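You operate a simulated robot arm through the tools that you are given. There is no shell and no other tool. Be economical: measure what you need, move in short steps, check, and stop when the job is done.

Carry out the task below with a simulated robot arm. There is one attempt and no reset: what you move stays moved.

Task
The power box has cut out: plug the lamp into the white socket, reset the box, park its plug.
Fine: grey socket off before any plug moves; red reset button; orange plug into its holder; white socket on last; leave the lamp lit.

The check looks at the end state, three seconds after you hand in, the way a careful person would. Anything else that was tipped, shoved, dropped, spilled or broken makes it a failure.

Robot
A 6-joint arm with a two-finger parallel gripper, fixed in place. Base frame: the origin is at the foot of the arm, x ahead of it, y to its left, z up; the work surface is at about z = 840. Readings come in mm, rad, newtons and seconds.
With the tool pointing down near the work surface it reaches from about 340 to 760 mm from the base axis. Its first joint turns from -1.152 to 1.152 rad. Payload 2.45 kg.
The TCP is the grasp point between the finger pads, 24 mm short of the fingertips. In the tool frame z runs along the fingers and y along their closing line. Largest opening 68 mm; finger width 17, thickness 10; the body of the gripper, 40 by 70 mm, starts 41 mm behind the TCP.
Orientation is that of the tool frame in the base frame, as a unit quaternion [w, x, y, z]. With the fingers straight down and closing along the base's y, the tool's x points along the base's -x, its y along +y and its z along -z.

Tools
- The arm moves only by the tool jog_arm. Its argument "plan" is text: rows parted by semicolons, each of 7 numbers parted by spaces: the shift along the base's x, y, z in units of 150 mm (1.0 is 150 mm), then the turn, a rotation vector about the base's x, y, z in units of 180 degrees (1.0 is 180 degrees), then the gripper command, from -1 (shut) to 1 (fully open), values between in proportion. In form: x y z ax ay az gripper; .... A call has 1 to 10 rows; each row is the pose to reach, as a shift and turn from the pose commanded when the call began. A call with a number of a shift or a turn outside -1 to 1 is refused whole. Rows are played at 5 a second. More than 50 mm and 0.15 rad between two rows, or a gripper value outside its range, and nothing of the call is played. Where a pose cannot be reached the arm comes as near as it can. A force on the tool above 40 N (or 10 N above the force at the start of the call, whichever is more), or a blocked arm, ends the call early, and 0.2 s more pass. Each finger travels about 108 mm/s and halts on what it meets, pressing with about 37 N; the grip force reading is that of the motor and also rises with nothing between the fingers. The clock runs only during rows and for 0.2 s after the last one: add rows that repeat a pose to give the fingers time. It gives the time, the measured TCP pose, the force on the tool (base axes), the opening and the grip force at its end, in the units of the frame above (readings bear some noise).
- Cameras (640 x 400 px; columns grow to the right, rows downward): "scene" is fixed at [184.4, 433.1, 1462.5]; the picture's right is [-0.52, -0.85, 0.00], its down [-0.49, 0.30, -0.82] and it looks along [0.70, -0.43, -0.58] (base axes); focal length 214 px, centre (320, 200). "wrist" rides on the gripper at [84, 11, -75] in the tool frame; the picture's right is [-0.13, 0.99, 0.00], its down [-0.60, -0.08, -0.79] and it looks along [-0.79, -0.10, 0.61] (tool axes); focal length 251 px, centre (320, 200). There is no depth. A picture from a camera that has moved, and an enlarged one, comes with that camera's place and axes in the base frame and with its lens.
- capture(camera): a new picture of that camera. It takes no simulated time.
- close_up(camera, box): a new picture of the part [left, top, right, bottom] of that camera's present view, enlarged. It takes no simulated time.
- finish_job(): hands the job in; it is judged then, once.

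Go step by step. Nothing tells you positions but the pictures and the camera data: compare them with the known pose of the tool, close in by small moves and look again before you grip or let go. The budget is 120 turns and 84 pictures, counting those below and the enlarged ones. Unless the task says otherwise, let go and move clear before handing in, and close with one line.

The tools are called as name(argument=value, ...) on one line, values as JSON. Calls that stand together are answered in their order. jog_arm: Moves the arm, as the interface text tells. Its arguments: {"type":"object","properties":{"plan":{"type":"string"}},"required":["plan"]} The other tools are called the same way: capture (camera) takes a picture; close_up (camera, box) takes an enlarged picture of a part of a camera's view; finish_job () hands the job in.

At the start:

```text
time: 0.0
tcp_pos: [458.5, 24.3, 1367.6]
tool_rot: [0.0, 0.0, 1.0, 0.0]
contact_force: [0.2, -1.0, 0.2]
gripper_width: 68.1
grasp_force: 0.0
```

scene: 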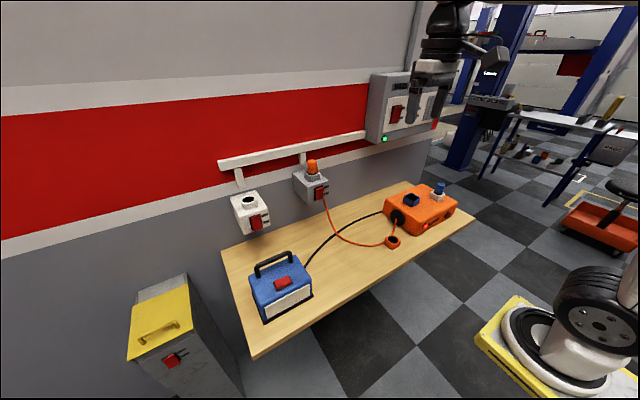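
wrist: 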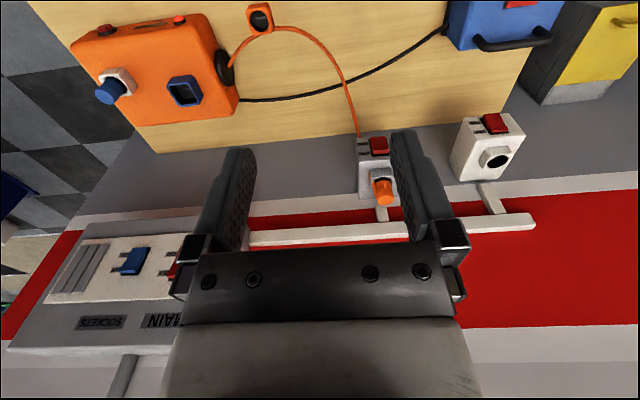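

I see a bench with an orange power box, a blue lamp, two wall sockets (white and grey) and a breaker panel. I'll look closer before moving.

close_up(camera="scene", box=[210, 140, 350, 230])

close_up(camera="scene", box=[350, 170, 480, 255])

close_up(camera="scene", box=[350, 60, 470, 150])

close_up(camera="scene", box=[120, 230, 340, 380])

close_up(camera="wrist", box=[60, 0, 280, 140])

close_up(camera="wrist", box=[330, 90, 550, 230])

```text
4.44 times, centred on (280, 185) of scene
camera zoom: at [184.4, 433.1, 1462.5], right [-0.52, -0.85, 0.0], down [-0.49, 0.3, -0.82], along [0.7, -0.43, -0.58], focal length 953 px, centre (498, 267)
```

zoom: 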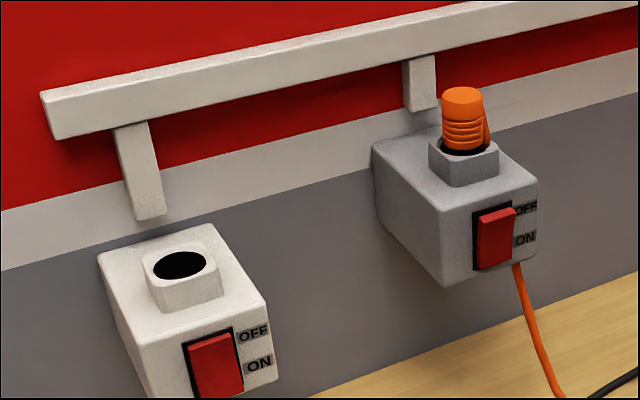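

```text
4.71 times, centred on (415, 212) of scene
camera zoom: at [184.4, 433.1, 1462.5], right [-0.52, -0.85, 0.0], down [-0.49, 0.3, -0.82], along [0.7, -0.43, -0.58], focal length 1009 px, centre (-127, 141)
```

zoom: 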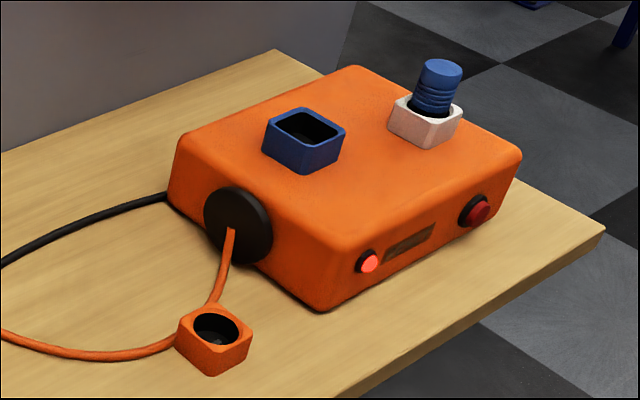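

```text
4.44 times, centred on (410, 105) of scene
camera zoom: at [184.4, 433.1, 1462.5], right [-0.52, -0.85, 0.0], down [-0.49, 0.3, -0.82], along [0.7, -0.43, -0.58], focal length 953 px, centre (-80, 622)
```

zoom: 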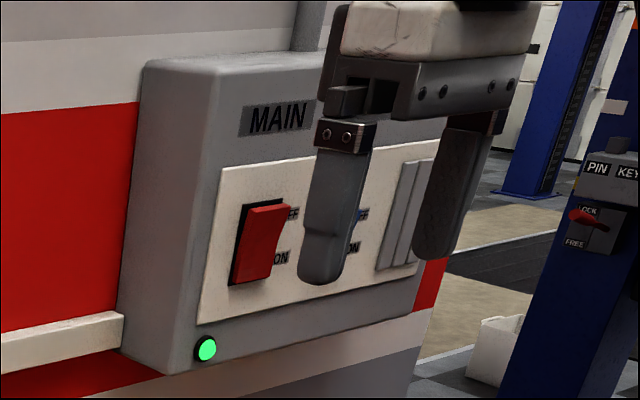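

```text
2.67 times, centred on (230, 305) of scene
camera zoom: at [184.4, 433.1, 1462.5], right [-0.52, -0.85, 0.0], down [-0.49, 0.3, -0.82], along [0.7, -0.43, -0.58], focal length 572 px, centre (560, -80)
```

zoom: 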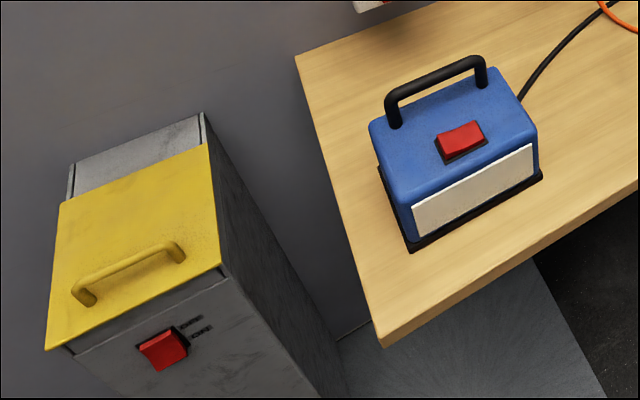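

```text
2.86 times, centred on (170, 70) of wrist
camera zoom: at [373.6, 34.2, 1442.2], right [0.13, 0.99, 0.0], down [0.6, -0.08, 0.79], along [0.79, -0.1, -0.61], focal length 718 px, centre (749, 571)
```

zoom: 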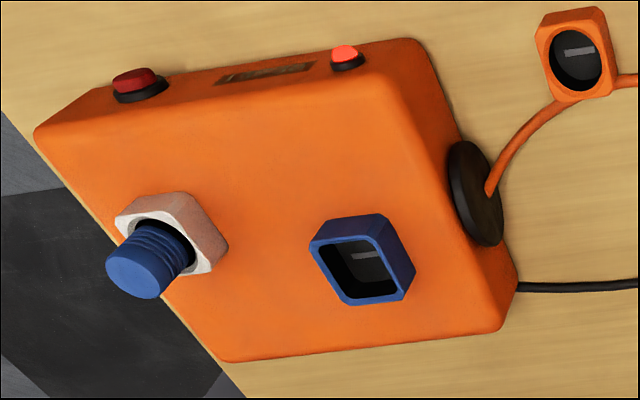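

```text
2.86 times, centred on (440, 160) of wrist
camera zoom: at [373.6, 34.2, 1442.2], right [0.13, 0.99, 0.0], down [0.6, -0.08, 0.79], along [0.79, -0.1, -0.61], focal length 718 px, centre (-23, 314)
```

zoom: 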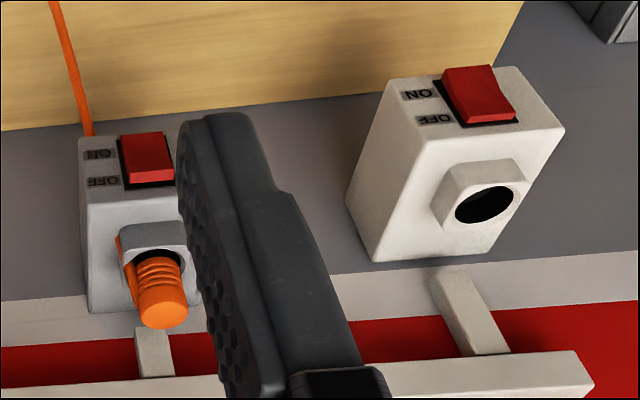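

The grey switch works out at about (715, 109, 1054), the orange plug top at (762, 109, 1150), the white hole at (760, 336, 1083), the blue plug top at (579, -399, 997) and the orange holder at (530, -97, 885). I'll move towards the grey switch with the fingers shut for a closer look.

jog_arm(plan="0.189 0.108 -0.2 0 0 0 -1; 0.377 0.215 -0.4 0 0 0 -1; 0.566 0.323 -0.6 0 0 0 -1; 0.755 0.43 -0.8 0 0 0 -1; 0.943 0.538 -1 0 0 0 -1")

capture(camera="wrist")

close_up(camera="scene", box=[290, 150, 340, 210])

close_up(camera="scene", box=[225, 185, 275, 240])

```text
time: 1.2
tcp_pos: [594.7, 105.1, 1219.2]
tool_rot: [0.0, 0.0, 1.0, 0.0]
contact_force: [-0.6, 1.0, 0.7]
gripper_width: 0.0
grasp_force: 23.8
```

```text
75 pictures are left
camera wrist: at [509.3, 115.0, 1293.9], right [0.13, 0.99, 0.0], down [0.6, -0.08, 0.79], along [0.79, -0.1, -0.61], focal length 251 px, centre (320, 200)
```

wrist: 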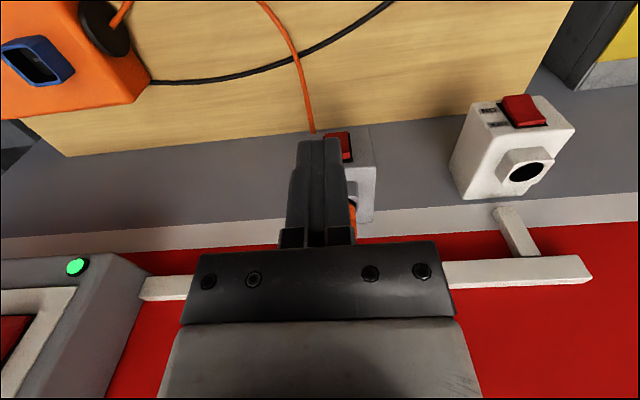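

```text
6.67 times, centred on (315, 180) of scene
camera zoom: at [184.4, 433.1, 1462.5], right [-0.52, -0.85, 0.0], down [-0.49, 0.3, -0.82], along [0.7, -0.43, -0.58], focal length 1430 px, centre (353, 333)
```

zoom: 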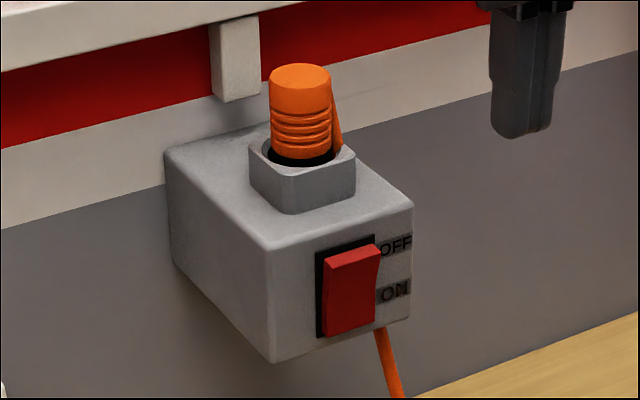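

```text
7.27 times, centred on (250, 212) of scene
camera zoom: at [184.4, 433.1, 1462.5], right [-0.52, -0.85, 0.0], down [-0.49, 0.3, -0.82], along [0.7, -0.43, -0.58], focal length 1560 px, centre (829, 109)
```

zoom: 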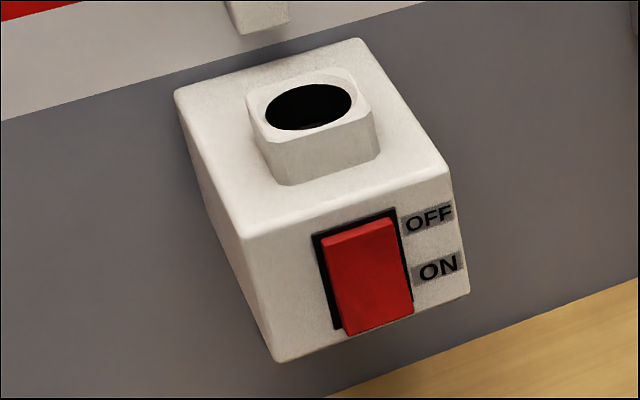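

The grey rocker is ON (its top stands out) and the white one is OFF. I'll line the shut fingertips up in front of the upper half of the grey rocker.

jog_arm(plan="0.1 0.007 -0.22 0 0 0 -1; 0.2 0.014 -0.45 0 0 0 -1; 0.3 0.02 -0.67 0 0 0 -1; 0.4 0.027 -0.893 0 0 0 -1; 0.4 0.027 -0.893 0 0 0 -1")

capture(camera="wrist")

close_up(camera="scene", box=[290, 150, 354, 210])

```text
time: 2.4
tcp_pos: [658.9, 108.4, 1081.5]
tool_rot: [0.0, 0.001, 1.0, 0.001]
contact_force: [0.0, 0.9, -0.2]
gripper_width: 0.0
grasp_force: 23.2
```

```text
72 pictures are left
camera wrist: at [573.0, 118.8, 1156.6], right [0.13, 0.99, 0.0], down [0.6, -0.08, 0.79], along [0.79, -0.1, -0.61], focal length 251 px, centre (320, 200)
```

wrist: 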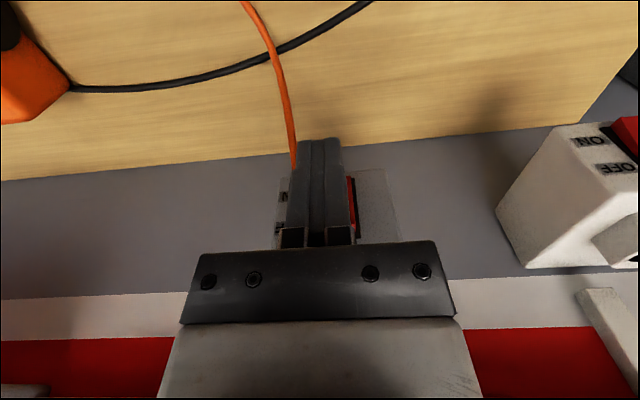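

```text
6.67 times, centred on (322, 180) of scene
camera zoom: at [184.4, 433.1, 1462.5], right [-0.52, -0.85, 0.0], down [-0.49, 0.3, -0.82], along [0.7, -0.43, -0.58], focal length 1430 px, centre (307, 333)
```

zoom: 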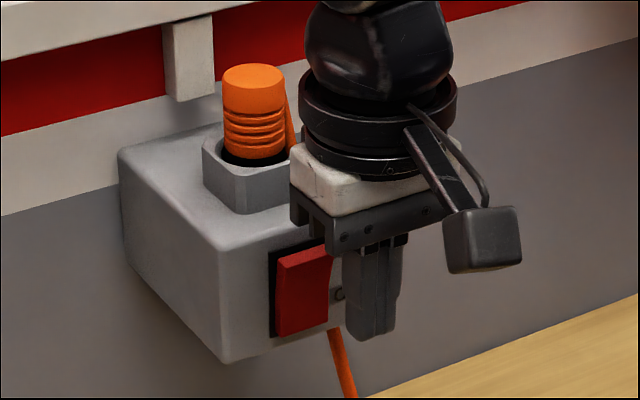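

The tip is at about z 1058 in front of the rocker's upper half, and y looks right. Now I'll press forward slowly.

jog_arm(plan="0.13 0 0 0 0 0 -1; 0.22 0 0 0 0 0 -1; 0.26 0 0 0 0 0 -1; 0.29 0 0 0 0 0 -1; 0.32 0 0 0 0 0 -1; 0.34 0 0 0 0 0 -1; 0.36 0 0 0 0 0 -1")

close_up(camera="scene", box=[290, 150, 354, 210])

```text
time: 4.0
tcp_pos: [709.3, 108.5, 1083.2]
tool_rot: [-0.01, 0.0, 1.0, -0.001]
contact_force: [-13.6, -1.4, 7.0]
gripper_width: 0.0
grasp_force: 23.5
stopped in row 7: the force on the tool passed its limit (the readings are from after the stop); the commanded pose is now the measured one
```

```text
6.67 times, centred on (322, 180) of scene
camera zoom: at [183.8, 433.0, 1462.6], right [-0.52, -0.85, 0.0], down [-0.49, 0.3, -0.82], along [0.7, -0.43, -0.58], focal length 1430 px, centre (307, 333)
```

zoom: 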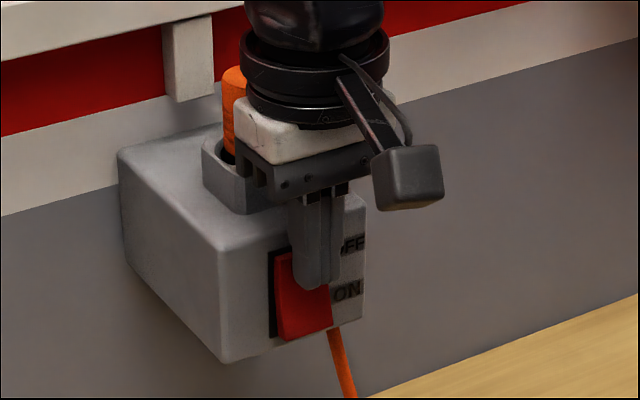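

The rocker seems to have tipped. I'll back off and check.

jog_arm(plan="-0.2 0 0 0 0 0 -1; -0.4 0 0 0 0 0 -1; -0.6 0 0.3 0 0 0 -1; -0.8 0 0.6 0 0 0 -1; -0.8 0 0.6 0 0 0 -1")

close_up(camera="scene", box=[290, 150, 354, 210])

close_up(camera="scene", box=[370, 180, 470, 250])

```text
refused: row 3 steps farther than a row can; nothing moved
```

```text
6.67 times, centred on (322, 180) of scene
camera zoom: at [183.8, 433.0, 1462.6], right [-0.52, -0.85, 0.0], down [-0.49, 0.3, -0.82], along [0.7, -0.43, -0.58], focal length 1430 px, centre (307, 333)
```

zoom: 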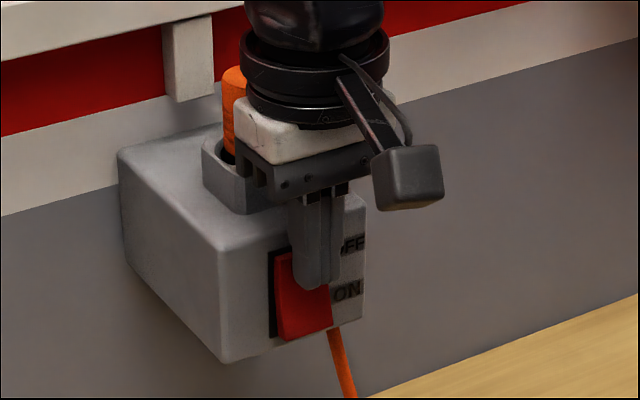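

```text
5.71 times, centred on (420, 215) of scene
camera zoom: at [183.8, 433.0, 1462.6], right [-0.52, -0.85, 0.0], down [-0.49, 0.3, -0.82], along [0.7, -0.43, -0.58], focal length 1226 px, centre (-251, 114)
```

zoom: 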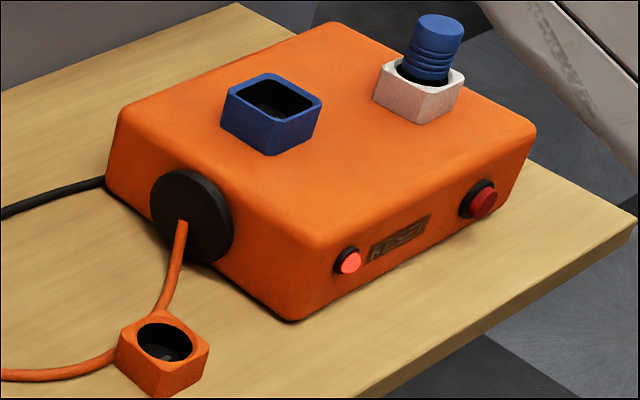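

The label between the two red dots reads RESET; the left one glows, so it is probably the trip light, and the darker one on the right is the button. I'll back off in smaller rows.

jog_arm(plan="-0.2 0 0 0 0 0 -1; -0.4 0 0 0 0 0 -1; -0.6 0 0.2 0 0 0 -1; -0.75 0 0.45 0 0 0 -1; -0.75 0 0.45 0 0 0 -1")

close_up(camera="scene", box=[290, 150, 354, 210])

```text
time: 5.2
tcp_pos: [594.4, 106.4, 1152.3]
tool_rot: [-0.008, -0.001, 1.0, -0.001]
contact_force: [-0.5, -0.3, -0.4]
gripper_width: 0.0
grasp_force: 23.5
```

```text
6.67 times, centred on (322, 180) of scene
camera zoom: at [184.4, 433.1, 1462.5], right [-0.52, -0.85, 0.0], down [-0.49, 0.3, -0.82], along [0.7, -0.43, -0.58], focal length 1430 px, centre (307, 333)
```

zoom: 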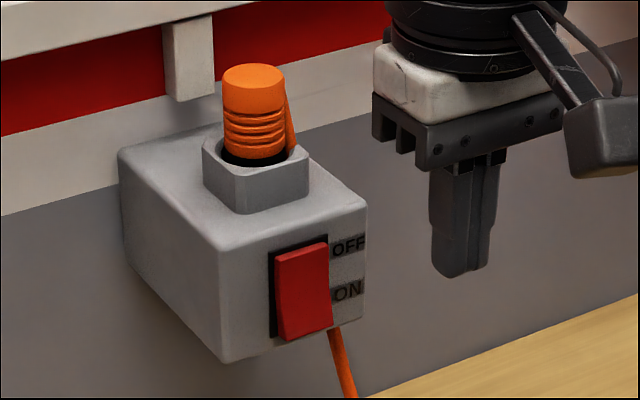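

Grey is now OFF. Next is the blue lamp plug on the box, so I'll retreat and travel over with the gripper open.

jog_arm(plan="-0.16 -0.22 0.08 0 -0.005 0 1; -0.32 -0.45 0.16 0 -0.005 0 1; -0.48 -0.67 0.24 0 -0.005 0 1; -0.6 -0.95 0.28 0 -0.005 0 1")

jog_arm(plan="0 -0.3 0 0 0 0 1; 0 -0.6 0 0 0 0 1; 0 -0.9 0 0 0 0 1; 0 -1 0 0 0 0 1")

jog_arm(plan="0 -0.3 0 0 0 0 1; 0 -0.6 0 0 0 0 1; 0 -0.9 -0.1 0 0 0 1; 0 -1 -0.3 0 0 0 1; 0 -1 -0.3 0 0 0 1")

capture(camera="wrist")

```text
time: 6.2
tcp_pos: [506.2, -33.9, 1192.4]
tool_rot: [0.0, 0.001, 1.0, -0.002]
contact_force: [0.3, -0.2, 0.7]
gripper_width: 68.0
grasp_force: 0.0
```

```text
time: 7.2
tcp_pos: [506.2, -184.0, 1192.4]
tool_rot: [0.001, 0.0, 1.0, -0.001]
contact_force: [-0.7, -0.3, -0.4]
gripper_width: 67.8
grasp_force: 0.1
```

```text
time: 8.4
tcp_pos: [508.8, -333.5, 1146.4]
tool_rot: [0.0, 0.0, 1.0, -0.001]
contact_force: [0.5, 0.3, 0.0]
gripper_width: 68.0
grasp_force: 0.0
```

```text
66 pictures are left
camera wrist: at [423.7, -323.4, 1221.9], right [0.13, 0.99, 0.0], down [0.6, -0.08, 0.79], along [0.79, -0.1, -0.61], focal length 251 px, centre (320, 200)
```

wrist: 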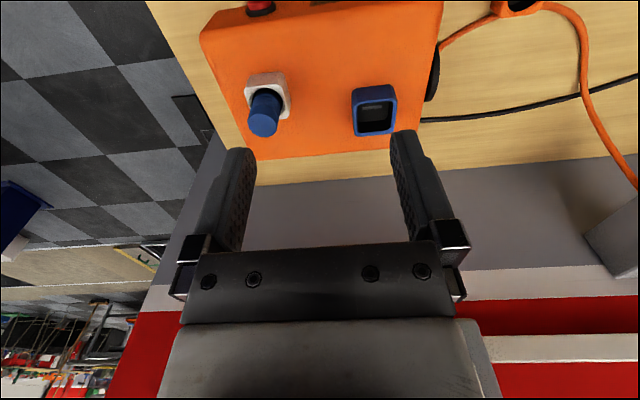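

The two views agree: the blue plug top is at about (582.5, -405, 994) and its collar top near z 955. I'll move above it and check alignment.

jog_arm(plan="0.17 -0.16 -0.15 0 0 0 1; 0.34 -0.32 -0.3 0 0 0 1; 0.505 -0.473 -0.45 0 0 0 1; 0.505 -0.473 -0.585 0 0 0 1; 0.505 -0.473 -0.585 0 0 0 1")

capture(camera="wrist")

close_up(camera="scene", box=[380, 140, 480, 230])

```text
time: 9.6
tcp_pos: [581.2, -402.8, 1055.4]
tool_rot: [0.0, 0.0, 1.0, -0.001]
contact_force: [0.8, -0.1, 0.3]
gripper_width: 67.8
grasp_force: 0.0
```

```text
65 pictures are left
camera wrist: at [497.0, -392.8, 1130.4], right [0.13, 0.99, 0.0], down [0.6, -0.08, 0.79], along [0.79, -0.1, -0.61], focal length 251 px, centre (320, 200)
```

wrist: 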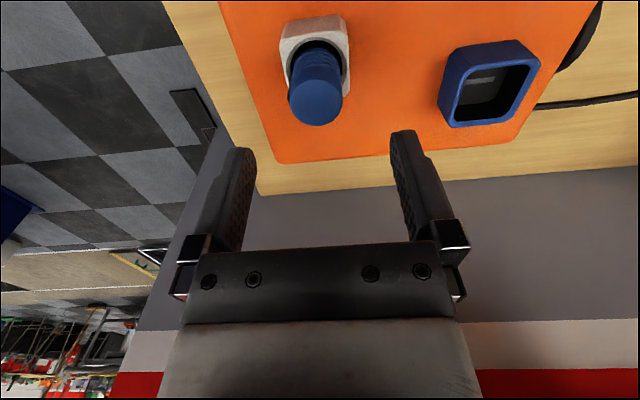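

```text
4.44 times, centred on (430, 185) of scene
camera zoom: at [184.4, 433.1, 1462.5], right [-0.52, -0.85, 0.0], down [-0.49, 0.3, -0.82], along [0.7, -0.43, -0.58], focal length 953 px, centre (-169, 267)
```

zoom: 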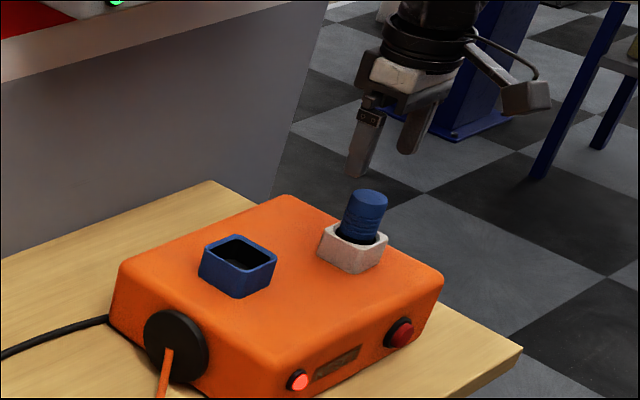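

The plug is right under the tool, with y 2–3 mm further negative. I'll descend to grip height with the fingers open.

jog_arm(plan="0.005 -0.015 -0.15 0 0 0 1; 0.008 -0.015 -0.3 0 0 0 1; 0.008 -0.015 -0.4 0 0 0 1; 0.008 -0.015 -0.47 0 0 0 1; 0.008 -0.015 -0.47 0 0 0 1")

capture(camera="wrist")

close_up(camera="scene", box=[400, 150, 480, 220])

```text
time: 10.8
tcp_pos: [584.4, -406.9, 986.7]
tool_rot: [-0.001, 0.001, 1.0, -0.001]
contact_force: [-0.1, -0.2, -0.2]
gripper_width: 67.9
grasp_force: 0.0
```

```text
63 pictures are left
camera wrist: at [499.0, -396.2, 1062.3], right [0.13, 0.99, 0.0], down [0.6, -0.08, 0.79], along [0.79, -0.1, -0.61], focal length 251 px, centre (320, 200)
```

wrist: 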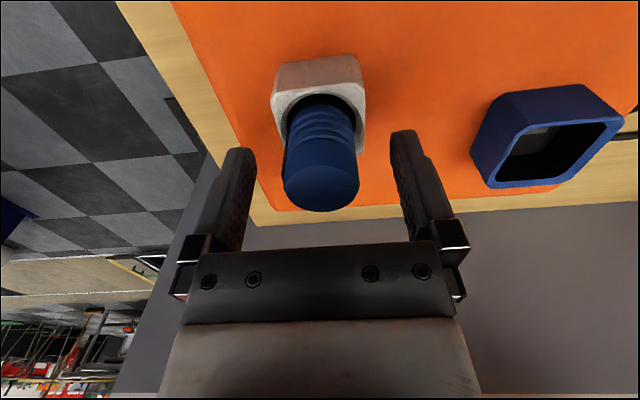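

```text
5.71 times, centred on (440, 185) of scene
camera zoom: at [184.4, 433.1, 1462.5], right [-0.52, -0.85, 0.0], down [-0.49, 0.3, -0.82], along [0.7, -0.43, -0.58], focal length 1226 px, centre (-366, 286)
```

zoom: 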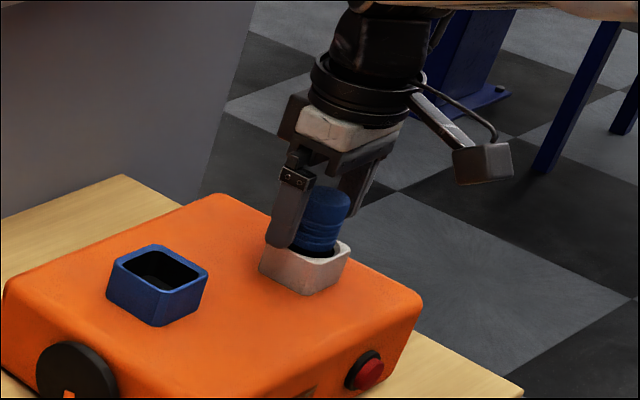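

The fingers straddle the plug and sit just above the collar. Closing now.

jog_arm(plan="0 0 0 0 0 0 0; 0 0 0 0 0 0 -0.3; 0 0 0 0 0 0 -1; 0 0 0 0 0 0 -1; 0 0 0 0 0 0 -1")

close_up(camera="wrist", box=[180, 30, 460, 250])

```text
time: 12.0
tcp_pos: [583.2, -405.7, 987.2]
tool_rot: [0.0, 0.0, 1.0, -0.001]
contact_force: [-0.7, -0.1, -0.2]
gripper_width: 31.1
grasp_force: 36.7
```

```text
1.82 times, centred on (320, 140) of wrist
camera zoom: at [498.9, -396.2, 1062.4], right [0.13, 0.99, 0.0], down [0.6, -0.08, 0.79], along [0.79, -0.1, -0.61], focal length 457 px, centre (320, 309)
```

zoom: 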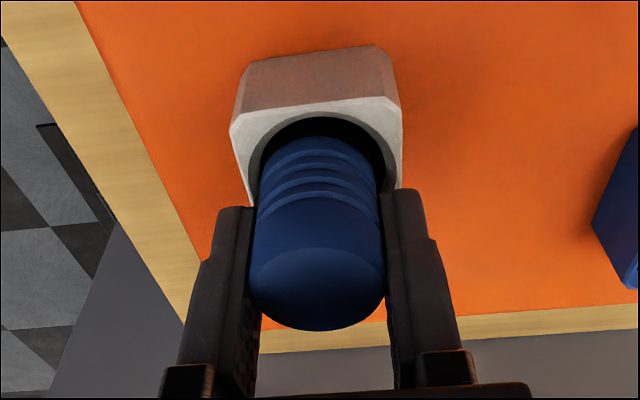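

It's gripped, 31 mm across. Lifting straight up.

jog_arm(plan="0 0 0.06 0 0 0 -1; 0 0 0.15 0 0 0 -1; 0 0 0.3 0 0 0 -1; 0 0 0.5 0 0 0 -1; 0 0 0.75 0 0 0 -1; 0 0 1 0 0 0 -1; 0 0 1 0 0 0 -1")

capture(camera="scene")

capture(camera="wrist")

```text
time: 13.6
tcp_pos: [584.9, -405.9, 1139.1]
tool_rot: [0.0, 0.0, 1.0, -0.001]
contact_force: [0.8, 0.0, -1.6]
gripper_width: 31.0
grasp_force: 37.3
```

```text
60 pictures are left
```

scene: 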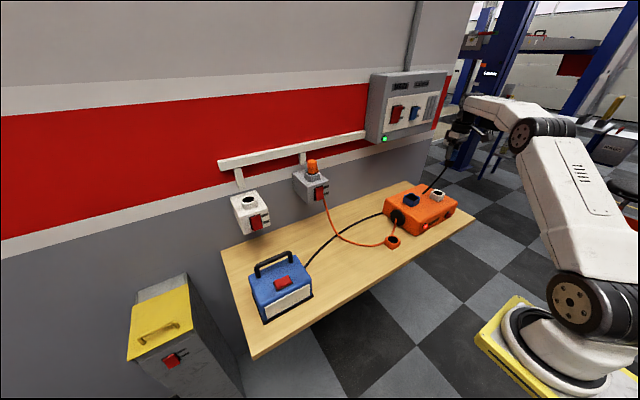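

```text
59 pictures are left
camera wrist: at [499.0, -394.9, 1214.2], right [0.13, 0.99, 0.0], down [0.6, -0.08, 0.79], along [0.79, -0.1, -0.61], focal length 251 px, centre (320, 200)
```

wrist: 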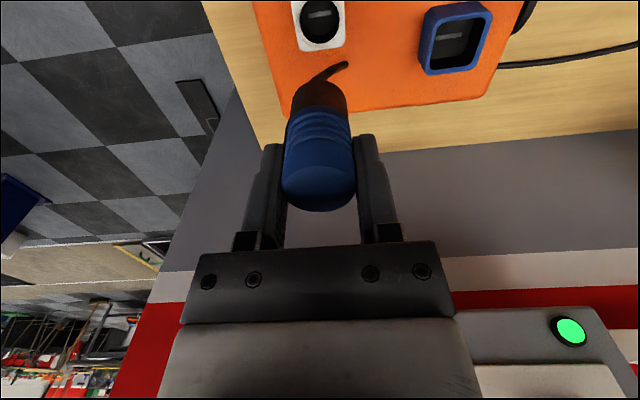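

The plug is out, with its cord trailing behind. I'll raise it, pull back from the wall and carry it across towards the white socket.

jog_arm(plan="-0.1 0.2 0.1 0 0 0 -1; -0.2 0.4 0.2 0 0 0 -1; -0.3 0.6 0.3 0 0 0 -1; -0.4 0.8 0.35 0 0 0 -1; -0.4 1 0.35 0 0 0 -1")

jog_arm(plan="0 0.25 0 0 0 0 -1; 0 0.5 0 0 0 0 -1; 0 0.75 0 0 0 0 -1; 0 1 0 0 0 0 -1")

jog_arm(plan="0 0.25 0 0 0 0 -1; 0 0.5 0 0 0 0 -1; 0 0.75 0 0 0 0 -1; 0 1 0 0 0 0 -1")

jog_arm(plan="0 0.25 0 0 0 0 -1; 0 0.5 0 0 0 0 -1; 0.1 0.75 0 0 0 0 -1; 0.2 1 0 0 0 0 -1")

capture(camera="scene")

```text
time: 14.8
tcp_pos: [522.1, -257.5, 1190.5]
tool_rot: [0.0, 0.0, 1.0, -0.001]
contact_force: [0.6, -0.2, -0.8]
gripper_width: 30.9
grasp_force: 37.1
```

```text
time: 15.8
tcp_pos: [522.7, -108.0, 1192.0]
tool_rot: [0.0, 0.001, 1.0, -0.001]
contact_force: [-0.4, 0.3, -1.3]
gripper_width: 30.9
grasp_force: 37.1
```

```text
time: 16.8
tcp_pos: [525.1, 45.6, 1190.1]
tool_rot: [-0.001, 0.0, 1.0, -0.001]
contact_force: [0.3, -0.6, -1.5]
gripper_width: 31.1
grasp_force: 37.0
```

```text
time: 17.8
tcp_pos: [554.0, 192.8, 1190.0]
tool_rot: [-0.002, 0.002, 1.0, -0.001]
contact_force: [0.1, -0.3, -1.0]
gripper_width: 30.9
grasp_force: 37.2
```

```text
58 pictures are left
```

scene: 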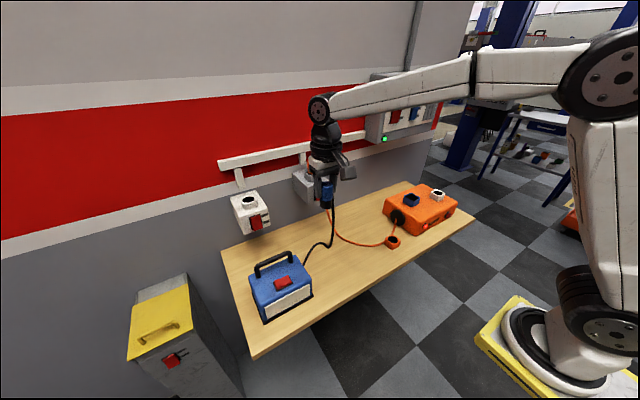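

The cord runs freely from the lamp to the plug. I'll continue to a standoff in front of and above the white socket.

jog_arm(plan="0.15 0.25 0.02 0 0 0 -1; 0.3 0.5 0.04 0 0 0 -1; 0.5 0.75 0.06 0 0 0 -1; 0.75 0.93 0.06 0 0 0 -1; 0.95 0.947 0.06 0 0 0 -1; 0.95 0.947 0.06 0 0 0 -1")

capture(camera="wrist")

close_up(camera="scene", box=[200, 120, 330, 240])

```text
time: 19.2
tcp_pos: [655.9, 314.9, 1188.3]
tool_rot: [0.001, 0.001, 1.0, -0.001]
contact_force: [1.1, 0.0, -0.2]
gripper_width: 31.0
grasp_force: 37.2
out of reach, approached as far as the arm can: row 4, 5, 6
```

```text
57 pictures are left
camera wrist: at [570.3, 324.5, 1264.3], right [0.13, 0.99, 0.0], down [0.6, -0.08, 0.79], along [0.79, -0.1, -0.61], focal length 251 px, centre (320, 200)
```

wrist: 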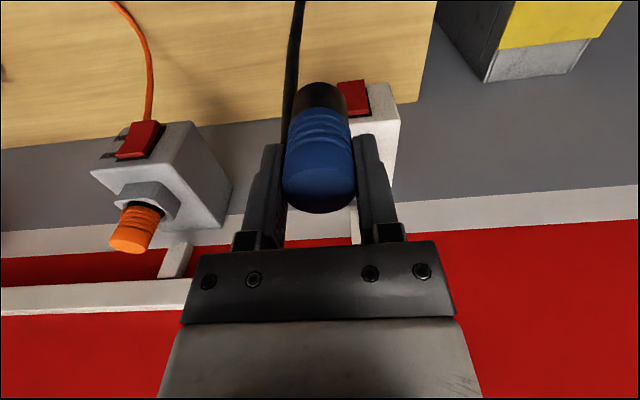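

```text
3.33 times, centred on (265, 180) of scene
camera zoom: at [184.4, 433.1, 1462.5], right [-0.52, -0.85, 0.0], down [-0.49, 0.3, -0.82], along [0.7, -0.43, -0.58], focal length 715 px, centre (503, 267)
```

zoom: 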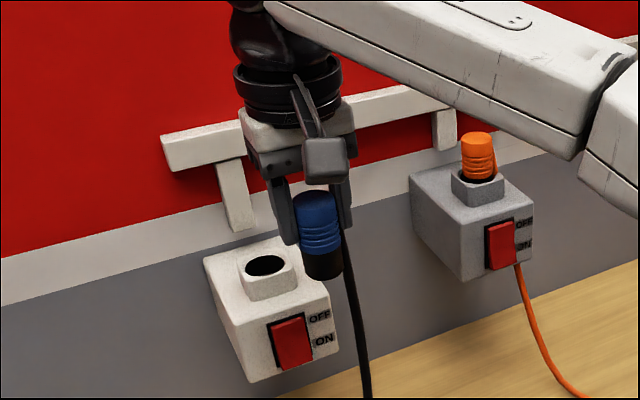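

The arm runs out of reach at about 728 mm with the tool straight down, and the white socket is at about 830. I need a grip with the tool pitched roughly 45° forward while the plug stays upright, so I'll take the plug back to its collar on the box and regrip it there.

jog_arm(plan="-0.2 -0.15 0 0 0 0 -1; -0.4 -0.3 0 0 0 0 -1; -0.6 -0.45 0 0 0 0 -1; -0.8 -0.65 0 0 0 0 -1; -0.85 -0.9 0 0 0 0 -1")

jog_arm(plan="0 -0.25 0 0 0 0 -1; 0 -0.5 0 0 0 0 -1; 0 -0.75 0 0 0 0 -1; 0 -1 0 0 0 0 -1; 0 -1 0 0 0 0 -1")

```text
time: 20.4
tcp_pos: [528.0, 180.9, 1191.7]
tool_rot: [0.0, 0.001, 1.0, 0.0]
contact_force: [0.1, -0.5, -1.2]
gripper_width: 30.8
grasp_force: 36.9
```

```text
time: 21.6
tcp_pos: [526.0, 34.2, 1189.4]
tool_rot: [0.001, 0.0, 1.0, -0.002]
contact_force: [-0.1, -0.7, -1.1]
gripper_width: 30.9
grasp_force: 36.9
```

I'm on the way back to the box.

jog_arm(plan="0 -0.25 0 0 0 0 -1; 0 -0.5 0 0 0 0 -1; 0 -0.75 0 0 0 0 -1; 0 -1 0 0 0 0 -1")

jog_arm(plan="0 -0.25 0 0 0 0 -1; 0 -0.5 0 0 0 0 -1; 0 -0.75 0 0 0 0 -1; 0 -1 0 0 0 0 -1")

jog_arm(plan="0.1 -0.25 0 0 0 0 -1; 0.2 -0.5 0 0 0 0 -1; 0.3 -0.75 0 0 0 0 -1; 0.38 -0.93 0 0 0 0 -1; 0.38 -0.93 -0.2 0 0 0 -1; 0.38 -0.93 -0.35 0 0 0 -1; 0.38 -0.93 -0.35 0 0 0 -1; 0.38 -0.93 -0.35 0 0 0 -1")

capture(camera="wrist")

```text
time: 22.6
tcp_pos: [529.2, -116.6, 1190.7]
tool_rot: [0.0, 0.001, 1.0, -0.001]
contact_force: [-0.3, 0.3, -1.5]
gripper_width: 31.0
grasp_force: 37.3
```

```text
time: 23.6
tcp_pos: [530.8, -266.9, 1192.5]
tool_rot: [-0.001, 0.0, 1.0, -0.001]
contact_force: [0.7, -0.5, -1.0]
gripper_width: 30.9
grasp_force: 37.1
```

```text
time: 25.4
tcp_pos: [586.3, -406.0, 1138.6]
tool_rot: [-0.001, 0.001, 1.0, -0.001]
contact_force: [0.3, 0.3, -0.5]
gripper_width: 31.0
grasp_force: 37.1
```

```text
55 pictures are left
camera wrist: at [501.5, -395.3, 1214.5], right [0.13, 0.99, 0.0], down [0.6, -0.08, 0.79], along [0.79, -0.1, -0.61], focal length 251 px, centre (320, 200)
```

wrist: 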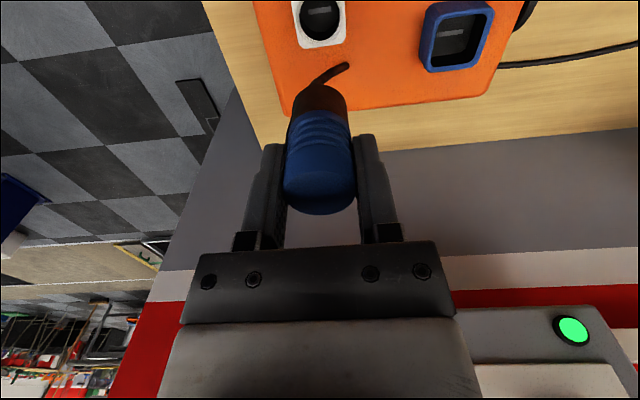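

The view nearly matches the one from the lift; I'm about 2 mm too far in x. I'll correct that and lower until the plug is just above the collar.

jog_arm(plan="-0.015 0 -0.2 0 0 0 -1; -0.015 0 -0.4 0 0 0 -1; -0.015 0 -0.55 0 0 0 -1; -0.015 0 -0.55 0 0 0 -1; -0.015 0 -0.55 0 0 0 -1")

close_up(camera="wrist", box=[220, 0, 420, 220])

close_up(camera="scene", box=[400, 140, 480, 220])

```text
time: 26.6
tcp_pos: [583.3, -405.5, 1054.6]
tool_rot: [0.0, 0.0, 1.0, 0.0]
contact_force: [0.1, 0.7, -1.7]
gripper_width: 31.1
grasp_force: 37.0
```

```text
1.82 times, centred on (320, 110) of wrist
camera zoom: at [498.1, -396.0, 1130.6], right [0.13, 0.99, 0.0], down [0.6, -0.08, 0.79], along [0.79, -0.1, -0.61], focal length 457 px, centre (320, 364)
```

zoom: 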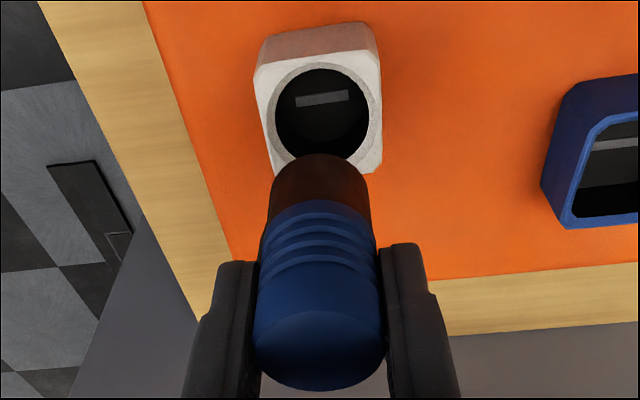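

```text
5.00 times, centred on (440, 180) of scene
camera zoom: at [184.4, 433.1, 1462.5], right [-0.52, -0.85, 0.0], down [-0.49, 0.3, -0.82], along [0.7, -0.43, -0.58], focal length 1072 px, centre (-280, 300)
```

zoom: 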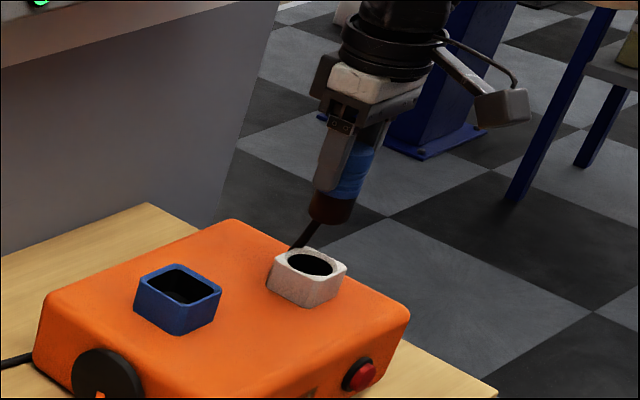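

The plug lines up with the hole. Lowering slowly into the collar.

jog_arm(plan="0 0 -0.12 0 0 0 -1; 0 0 -0.2 0 0 0 -1; 0 0 -0.26 0 0 0 -1; 0 0 -0.31 0 0 0 -1; 0 0 -0.36 0 0 0 -1; 0 0 -0.4 0 0 0 -1; 0 0 -0.43 0 0 0 -1; 0 0 -0.445 0 0 0 -1; 0 0 -0.445 0 0 0 -1")

close_up(camera="wrist", box=[180, 30, 460, 250])

```text
time: 28.6
tcp_pos: [584.5, -408.2, 987.2]
tool_rot: [-0.001, 0.001, 1.0, 0.0]
contact_force: [-1.5, 9.8, -1.2]
gripper_width: 31.0
grasp_force: 37.2
```

```text
1.82 times, centred on (320, 140) of wrist
camera zoom: at [499.5, -397.4, 1063.2], right [0.13, 0.99, 0.0], down [0.61, -0.08, 0.79], along [0.79, -0.1, -0.61], focal length 457 px, centre (320, 309)
```

zoom: 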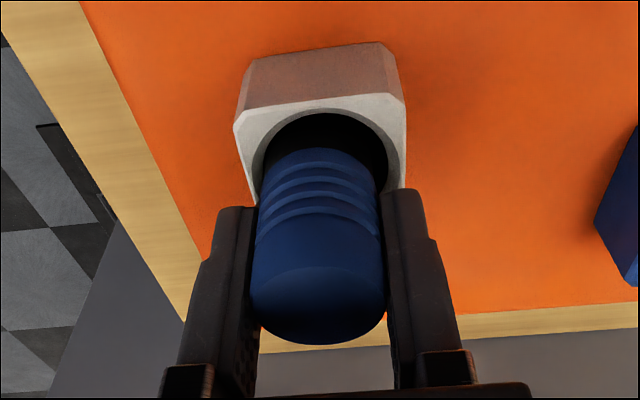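

There's a small sideways load, and the plug seems to sit a few mm high. I'll ease 2 mm in +y, nudge down slightly and look.

jog_arm(plan="0 0.01 0 0 0 0 -1; 0 0.015 0 0 0 0 -1; 0 0.015 -0.01 0 0 0 -1; 0 0.015 -0.02 0 0 0 -1; 0 0.015 -0.02 0 0 0 -1")

close_up(camera="wrist", box=[180, 30, 460, 250])

```text
time: 29.8
tcp_pos: [583.6, -404.3, 985.4]
tool_rot: [0.001, 0.0, 1.0, -0.001]
contact_force: [-0.1, -1.0, -0.5]
gripper_width: 30.7
grasp_force: 36.4
```

```text
1.82 times, centred on (320, 140) of wrist
camera zoom: at [499.0, -395.6, 1061.2], right [0.13, 0.99, 0.0], down [0.6, -0.08, 0.79], along [0.79, -0.1, -0.61], focal length 457 px, centre (320, 309)
```

zoom: 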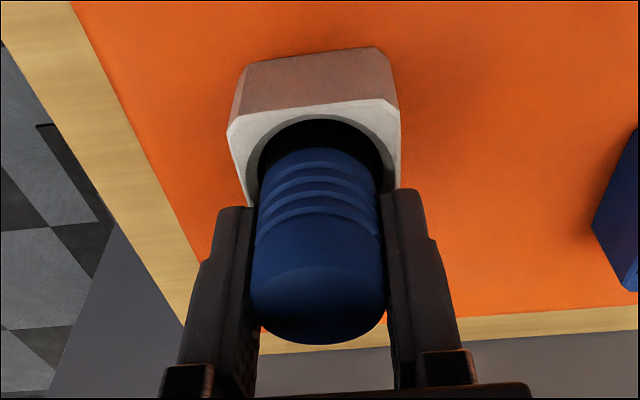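

The side load is gone. Now I'll open, rise clear and look at how the plug sits.

jog_arm(plan="0 0 0 0 0 0 0; 0 0 0 0 0 0 1; 0 0 0 0 0 0 1; 0 0 0.15 0 0 0 1; 0 0 0.35 0 0 0 1; 0 0 0.55 0 0 0 1; 0 0 0.8 0 0 0 1; 0 0 0.8 0 0 0 1")

close_up(camera="wrist", box=[220, 0, 420, 140])

close_up(camera="scene", box=[370, 170, 470, 240])

```text
time: 31.6
tcp_pos: [582.6, -405.6, 1105.4]
tool_rot: [0.0, 0.001, 1.0, -0.001]
contact_force: [-0.6, 0.7, 0.6]
gripper_width: 67.9
grasp_force: 0.0
```

```text
2.86 times, centred on (320, 70) of wrist
camera zoom: at [498.0, -395.3, 1181.8], right [0.13, 0.99, 0.0], down [0.6, -0.08, 0.79], along [0.79, -0.1, -0.61], focal length 718 px, centre (320, 571)
```

zoom: 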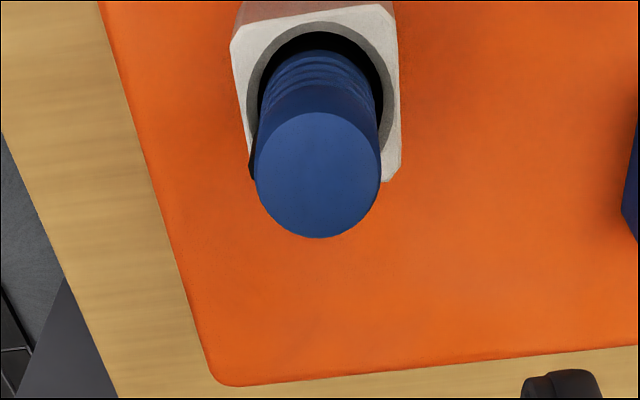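

```text
5.71 times, centred on (420, 205) of scene
camera zoom: at [184.4, 433.1, 1462.5], right [-0.52, -0.85, 0.0], down [-0.49, 0.3, -0.82], along [0.7, -0.43, -0.58], focal length 1226 px, centre (-251, 171)
```

zoom: 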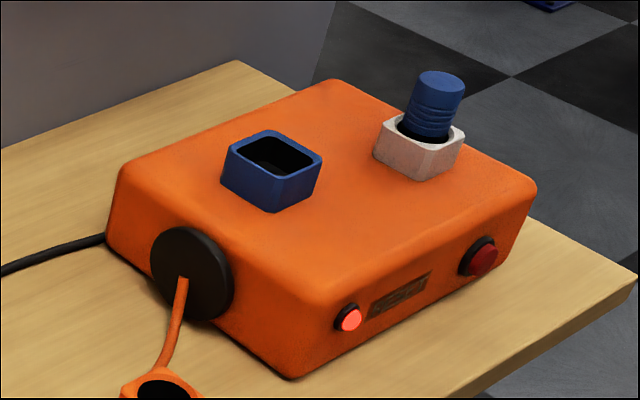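

The plug is back exactly as it was. Now I'll pitch the tool 45° forward in place, above the plug.

jog_arm(plan="0 0 0 0 -0.042 0 1; 0 0 0 0 -0.084 0 1; 0 0 0 0 -0.126 0 1; 0 0 0 0 -0.168 0 1; 0 0 0 0 -0.21 0 1; 0 0 0 0 -0.25 0 1; 0 0 0 0 -0.25 0 1")

capture(camera="wrist")

capture(camera="scene")

```text
time: 33.2
tcp_pos: [582.8, -404.5, 1104.0]
tool_rot: [0.383, 0.0, 0.924, -0.001]
contact_force: [0.8, -0.2, -0.9]
gripper_width: 68.1
grasp_force: 0.1
```

```text
48 pictures are left
camera wrist: at [469.5, -394.9, 1099.0], right [0.09, 0.99, 0.09], down [-0.13, -0.08, 0.99], along [0.99, -0.1, 0.13], focal length 251 px, centre (320, 200)
```

wrist: 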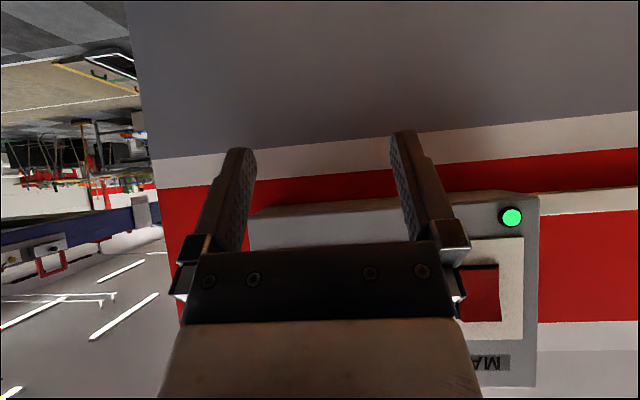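

```text
47 pictures are left
```

scene: 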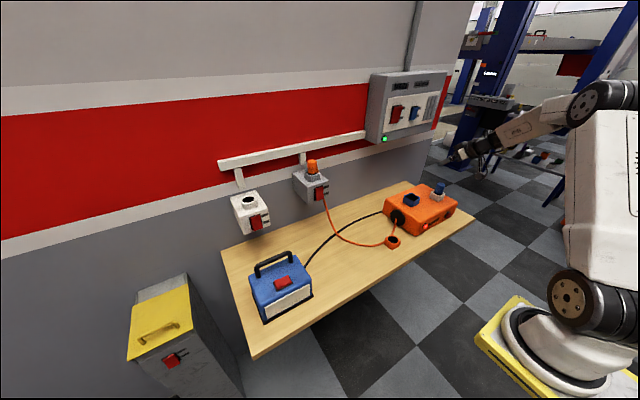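

The tilt is good and the TCP held its place. I'll descend most of the way, then look.

jog_arm(plan="0 0 -0.2 0 0 0 1; 0 0 -0.4 0 0 0 1; 0 0 -0.55 0 0 0 1; 0 0 -0.65 0 0 0 1; 0 0 -0.65 0 0 0 1")

capture(camera="wrist")

close_up(camera="scene", box=[390, 140, 490, 230])

```text
time: 34.4
tcp_pos: [583.5, -404.2, 1007.0]
tool_rot: [0.382, 0.001, 0.924, -0.002]
contact_force: [-0.3, 0.8, -0.3]
gripper_width: 68.0
grasp_force: 0.0
```

```text
46 pictures are left
camera wrist: at [470.2, -393.4, 1001.4], right [0.09, 0.99, 0.09], down [-0.13, -0.08, 0.99], along [0.99, -0.1, 0.13], focal length 251 px, centre (320, 200)
```

wrist: 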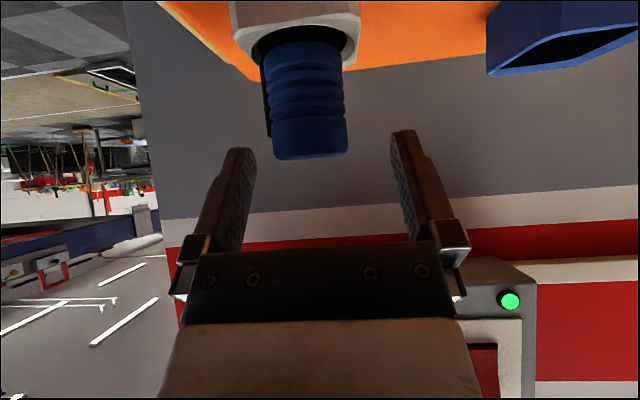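

```text
4.44 times, centred on (440, 185) of scene
camera zoom: at [184.4, 433.1, 1462.5], right [-0.52, -0.85, 0.0], down [-0.49, 0.3, -0.82], along [0.7, -0.43, -0.58], focal length 953 px, centre (-213, 267)
```

zoom: 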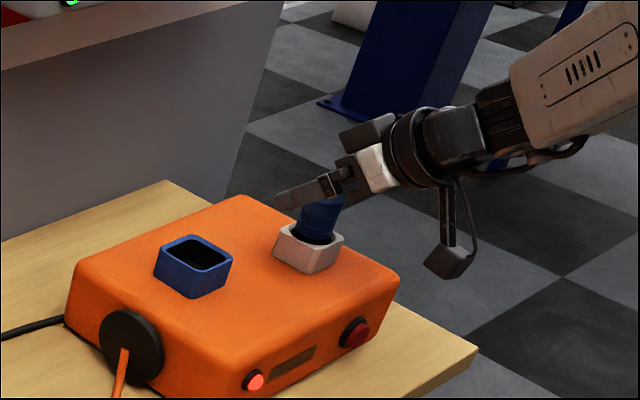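

The plug is centred between the fingers. Descending the last 24 mm and closing.

jog_arm(plan="0 -0.007 -0.08 0 0 0 1; 0 -0.007 -0.155 0 0 0 1; 0 -0.007 -0.155 0 0 0 1; 0 -0.007 -0.155 0 0 0 0; 0 -0.007 -0.155 0 0 0 -1; 0 -0.007 -0.155 0 0 0 -1; 0 -0.007 -0.155 0 0 0 -1; 0 -0.007 -0.155 0 0 0 -1")

capture(camera="wrist")

```text
time: 36.2
tcp_pos: [583.1, -406.7, 984.9]
tool_rot: [0.383, 0.0, 0.924, -0.001]
contact_force: [-0.6, -0.4, 0.1]
gripper_width: 30.8
grasp_force: 36.1
```

```text
44 pictures are left
camera wrist: at [469.6, -396.1, 979.1], right [0.09, 0.99, 0.09], down [-0.13, -0.08, 0.99], along [0.99, -0.1, 0.13], focal length 251 px, centre (320, 200)
```

wrist: 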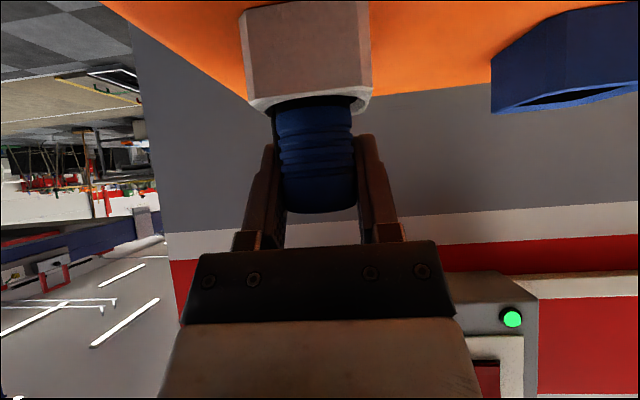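

It's gripped at 45°. I'll keep this view as the reference for a seated plug. Lifting and carrying across.

jog_arm(plan="0 0 0.06 0 0 0 -1; 0 0 0.15 0 0 0 -1; 0 0 0.3 0 0 0 -1; 0 0 0.5 0 0 0 -1; 0 0 0.75 0 0 0 -1; 0 0 1 0 0 0 -1; -0.2 0.2 1 0 0 0 -1; -0.4 0.4 1 0 0 0 -1")

jog_arm(plan="0 0.25 0.1 0 0 0 -1; 0 0.5 0.2 0 0 0 -1; 0 0.75 0.3 0 0 0 -1; 0 1 0.3 0 0 0 -1")

jog_arm(plan="0 0.25 0 0 0 0 -1; 0 0.5 0 0 0 0 -1; 0 0.75 0 0 0 0 -1; 0 1 0 0 0 0 -1")

jog_arm(plan="0 0.25 0 0 0 0 -1; 0 0.5 0 0 0 0 -1; 0 0.75 0 0 0 0 -1; 0 1 0 0 0 0 -1")

jog_arm(plan="0 0.25 0 0 0 0 -1; 0 0.5 0 0 0 0 -1; 0 0.75 0 0 0 0 -1; 0 1 0 0 0 0 -1; 0 1 0 0 0 0 -1")

```text
time: 38.0
tcp_pos: [522.4, -345.4, 1135.0]
tool_rot: [0.382, 0.0, 0.924, 0.0]
contact_force: [-0.3, -0.6, 0.0]
gripper_width: 30.7
grasp_force: 36.8
```

```text
time: 39.0
tcp_pos: [519.4, -194.7, 1180.3]
tool_rot: [0.383, 0.001, 0.924, -0.001]
contact_force: [-0.3, 0.1, -0.7]
gripper_width: 31.0
grasp_force: 37.1
```

```text
time: 40.0
tcp_pos: [523.5, -40.1, 1179.7]
tool_rot: [0.383, -0.001, 0.924, -0.001]
contact_force: [0.4, -0.1, -1.4]
gripper_width: 30.9
grasp_force: 37.0
```

```text
time: 41.0
tcp_pos: [524.1, 106.2, 1179.6]
tool_rot: [0.382, 0.0, 0.924, -0.001]
contact_force: [0.3, -0.5, -1.5]
gripper_width: 30.7
grasp_force: 37.4
```

```text
time: 42.2
tcp_pos: [522.3, 256.7, 1178.9]
tool_rot: [0.383, 0.001, 0.924, -0.002]
contact_force: [0.2, -0.2, -0.5]
gripper_width: 31.0
grasp_force: 36.9
```

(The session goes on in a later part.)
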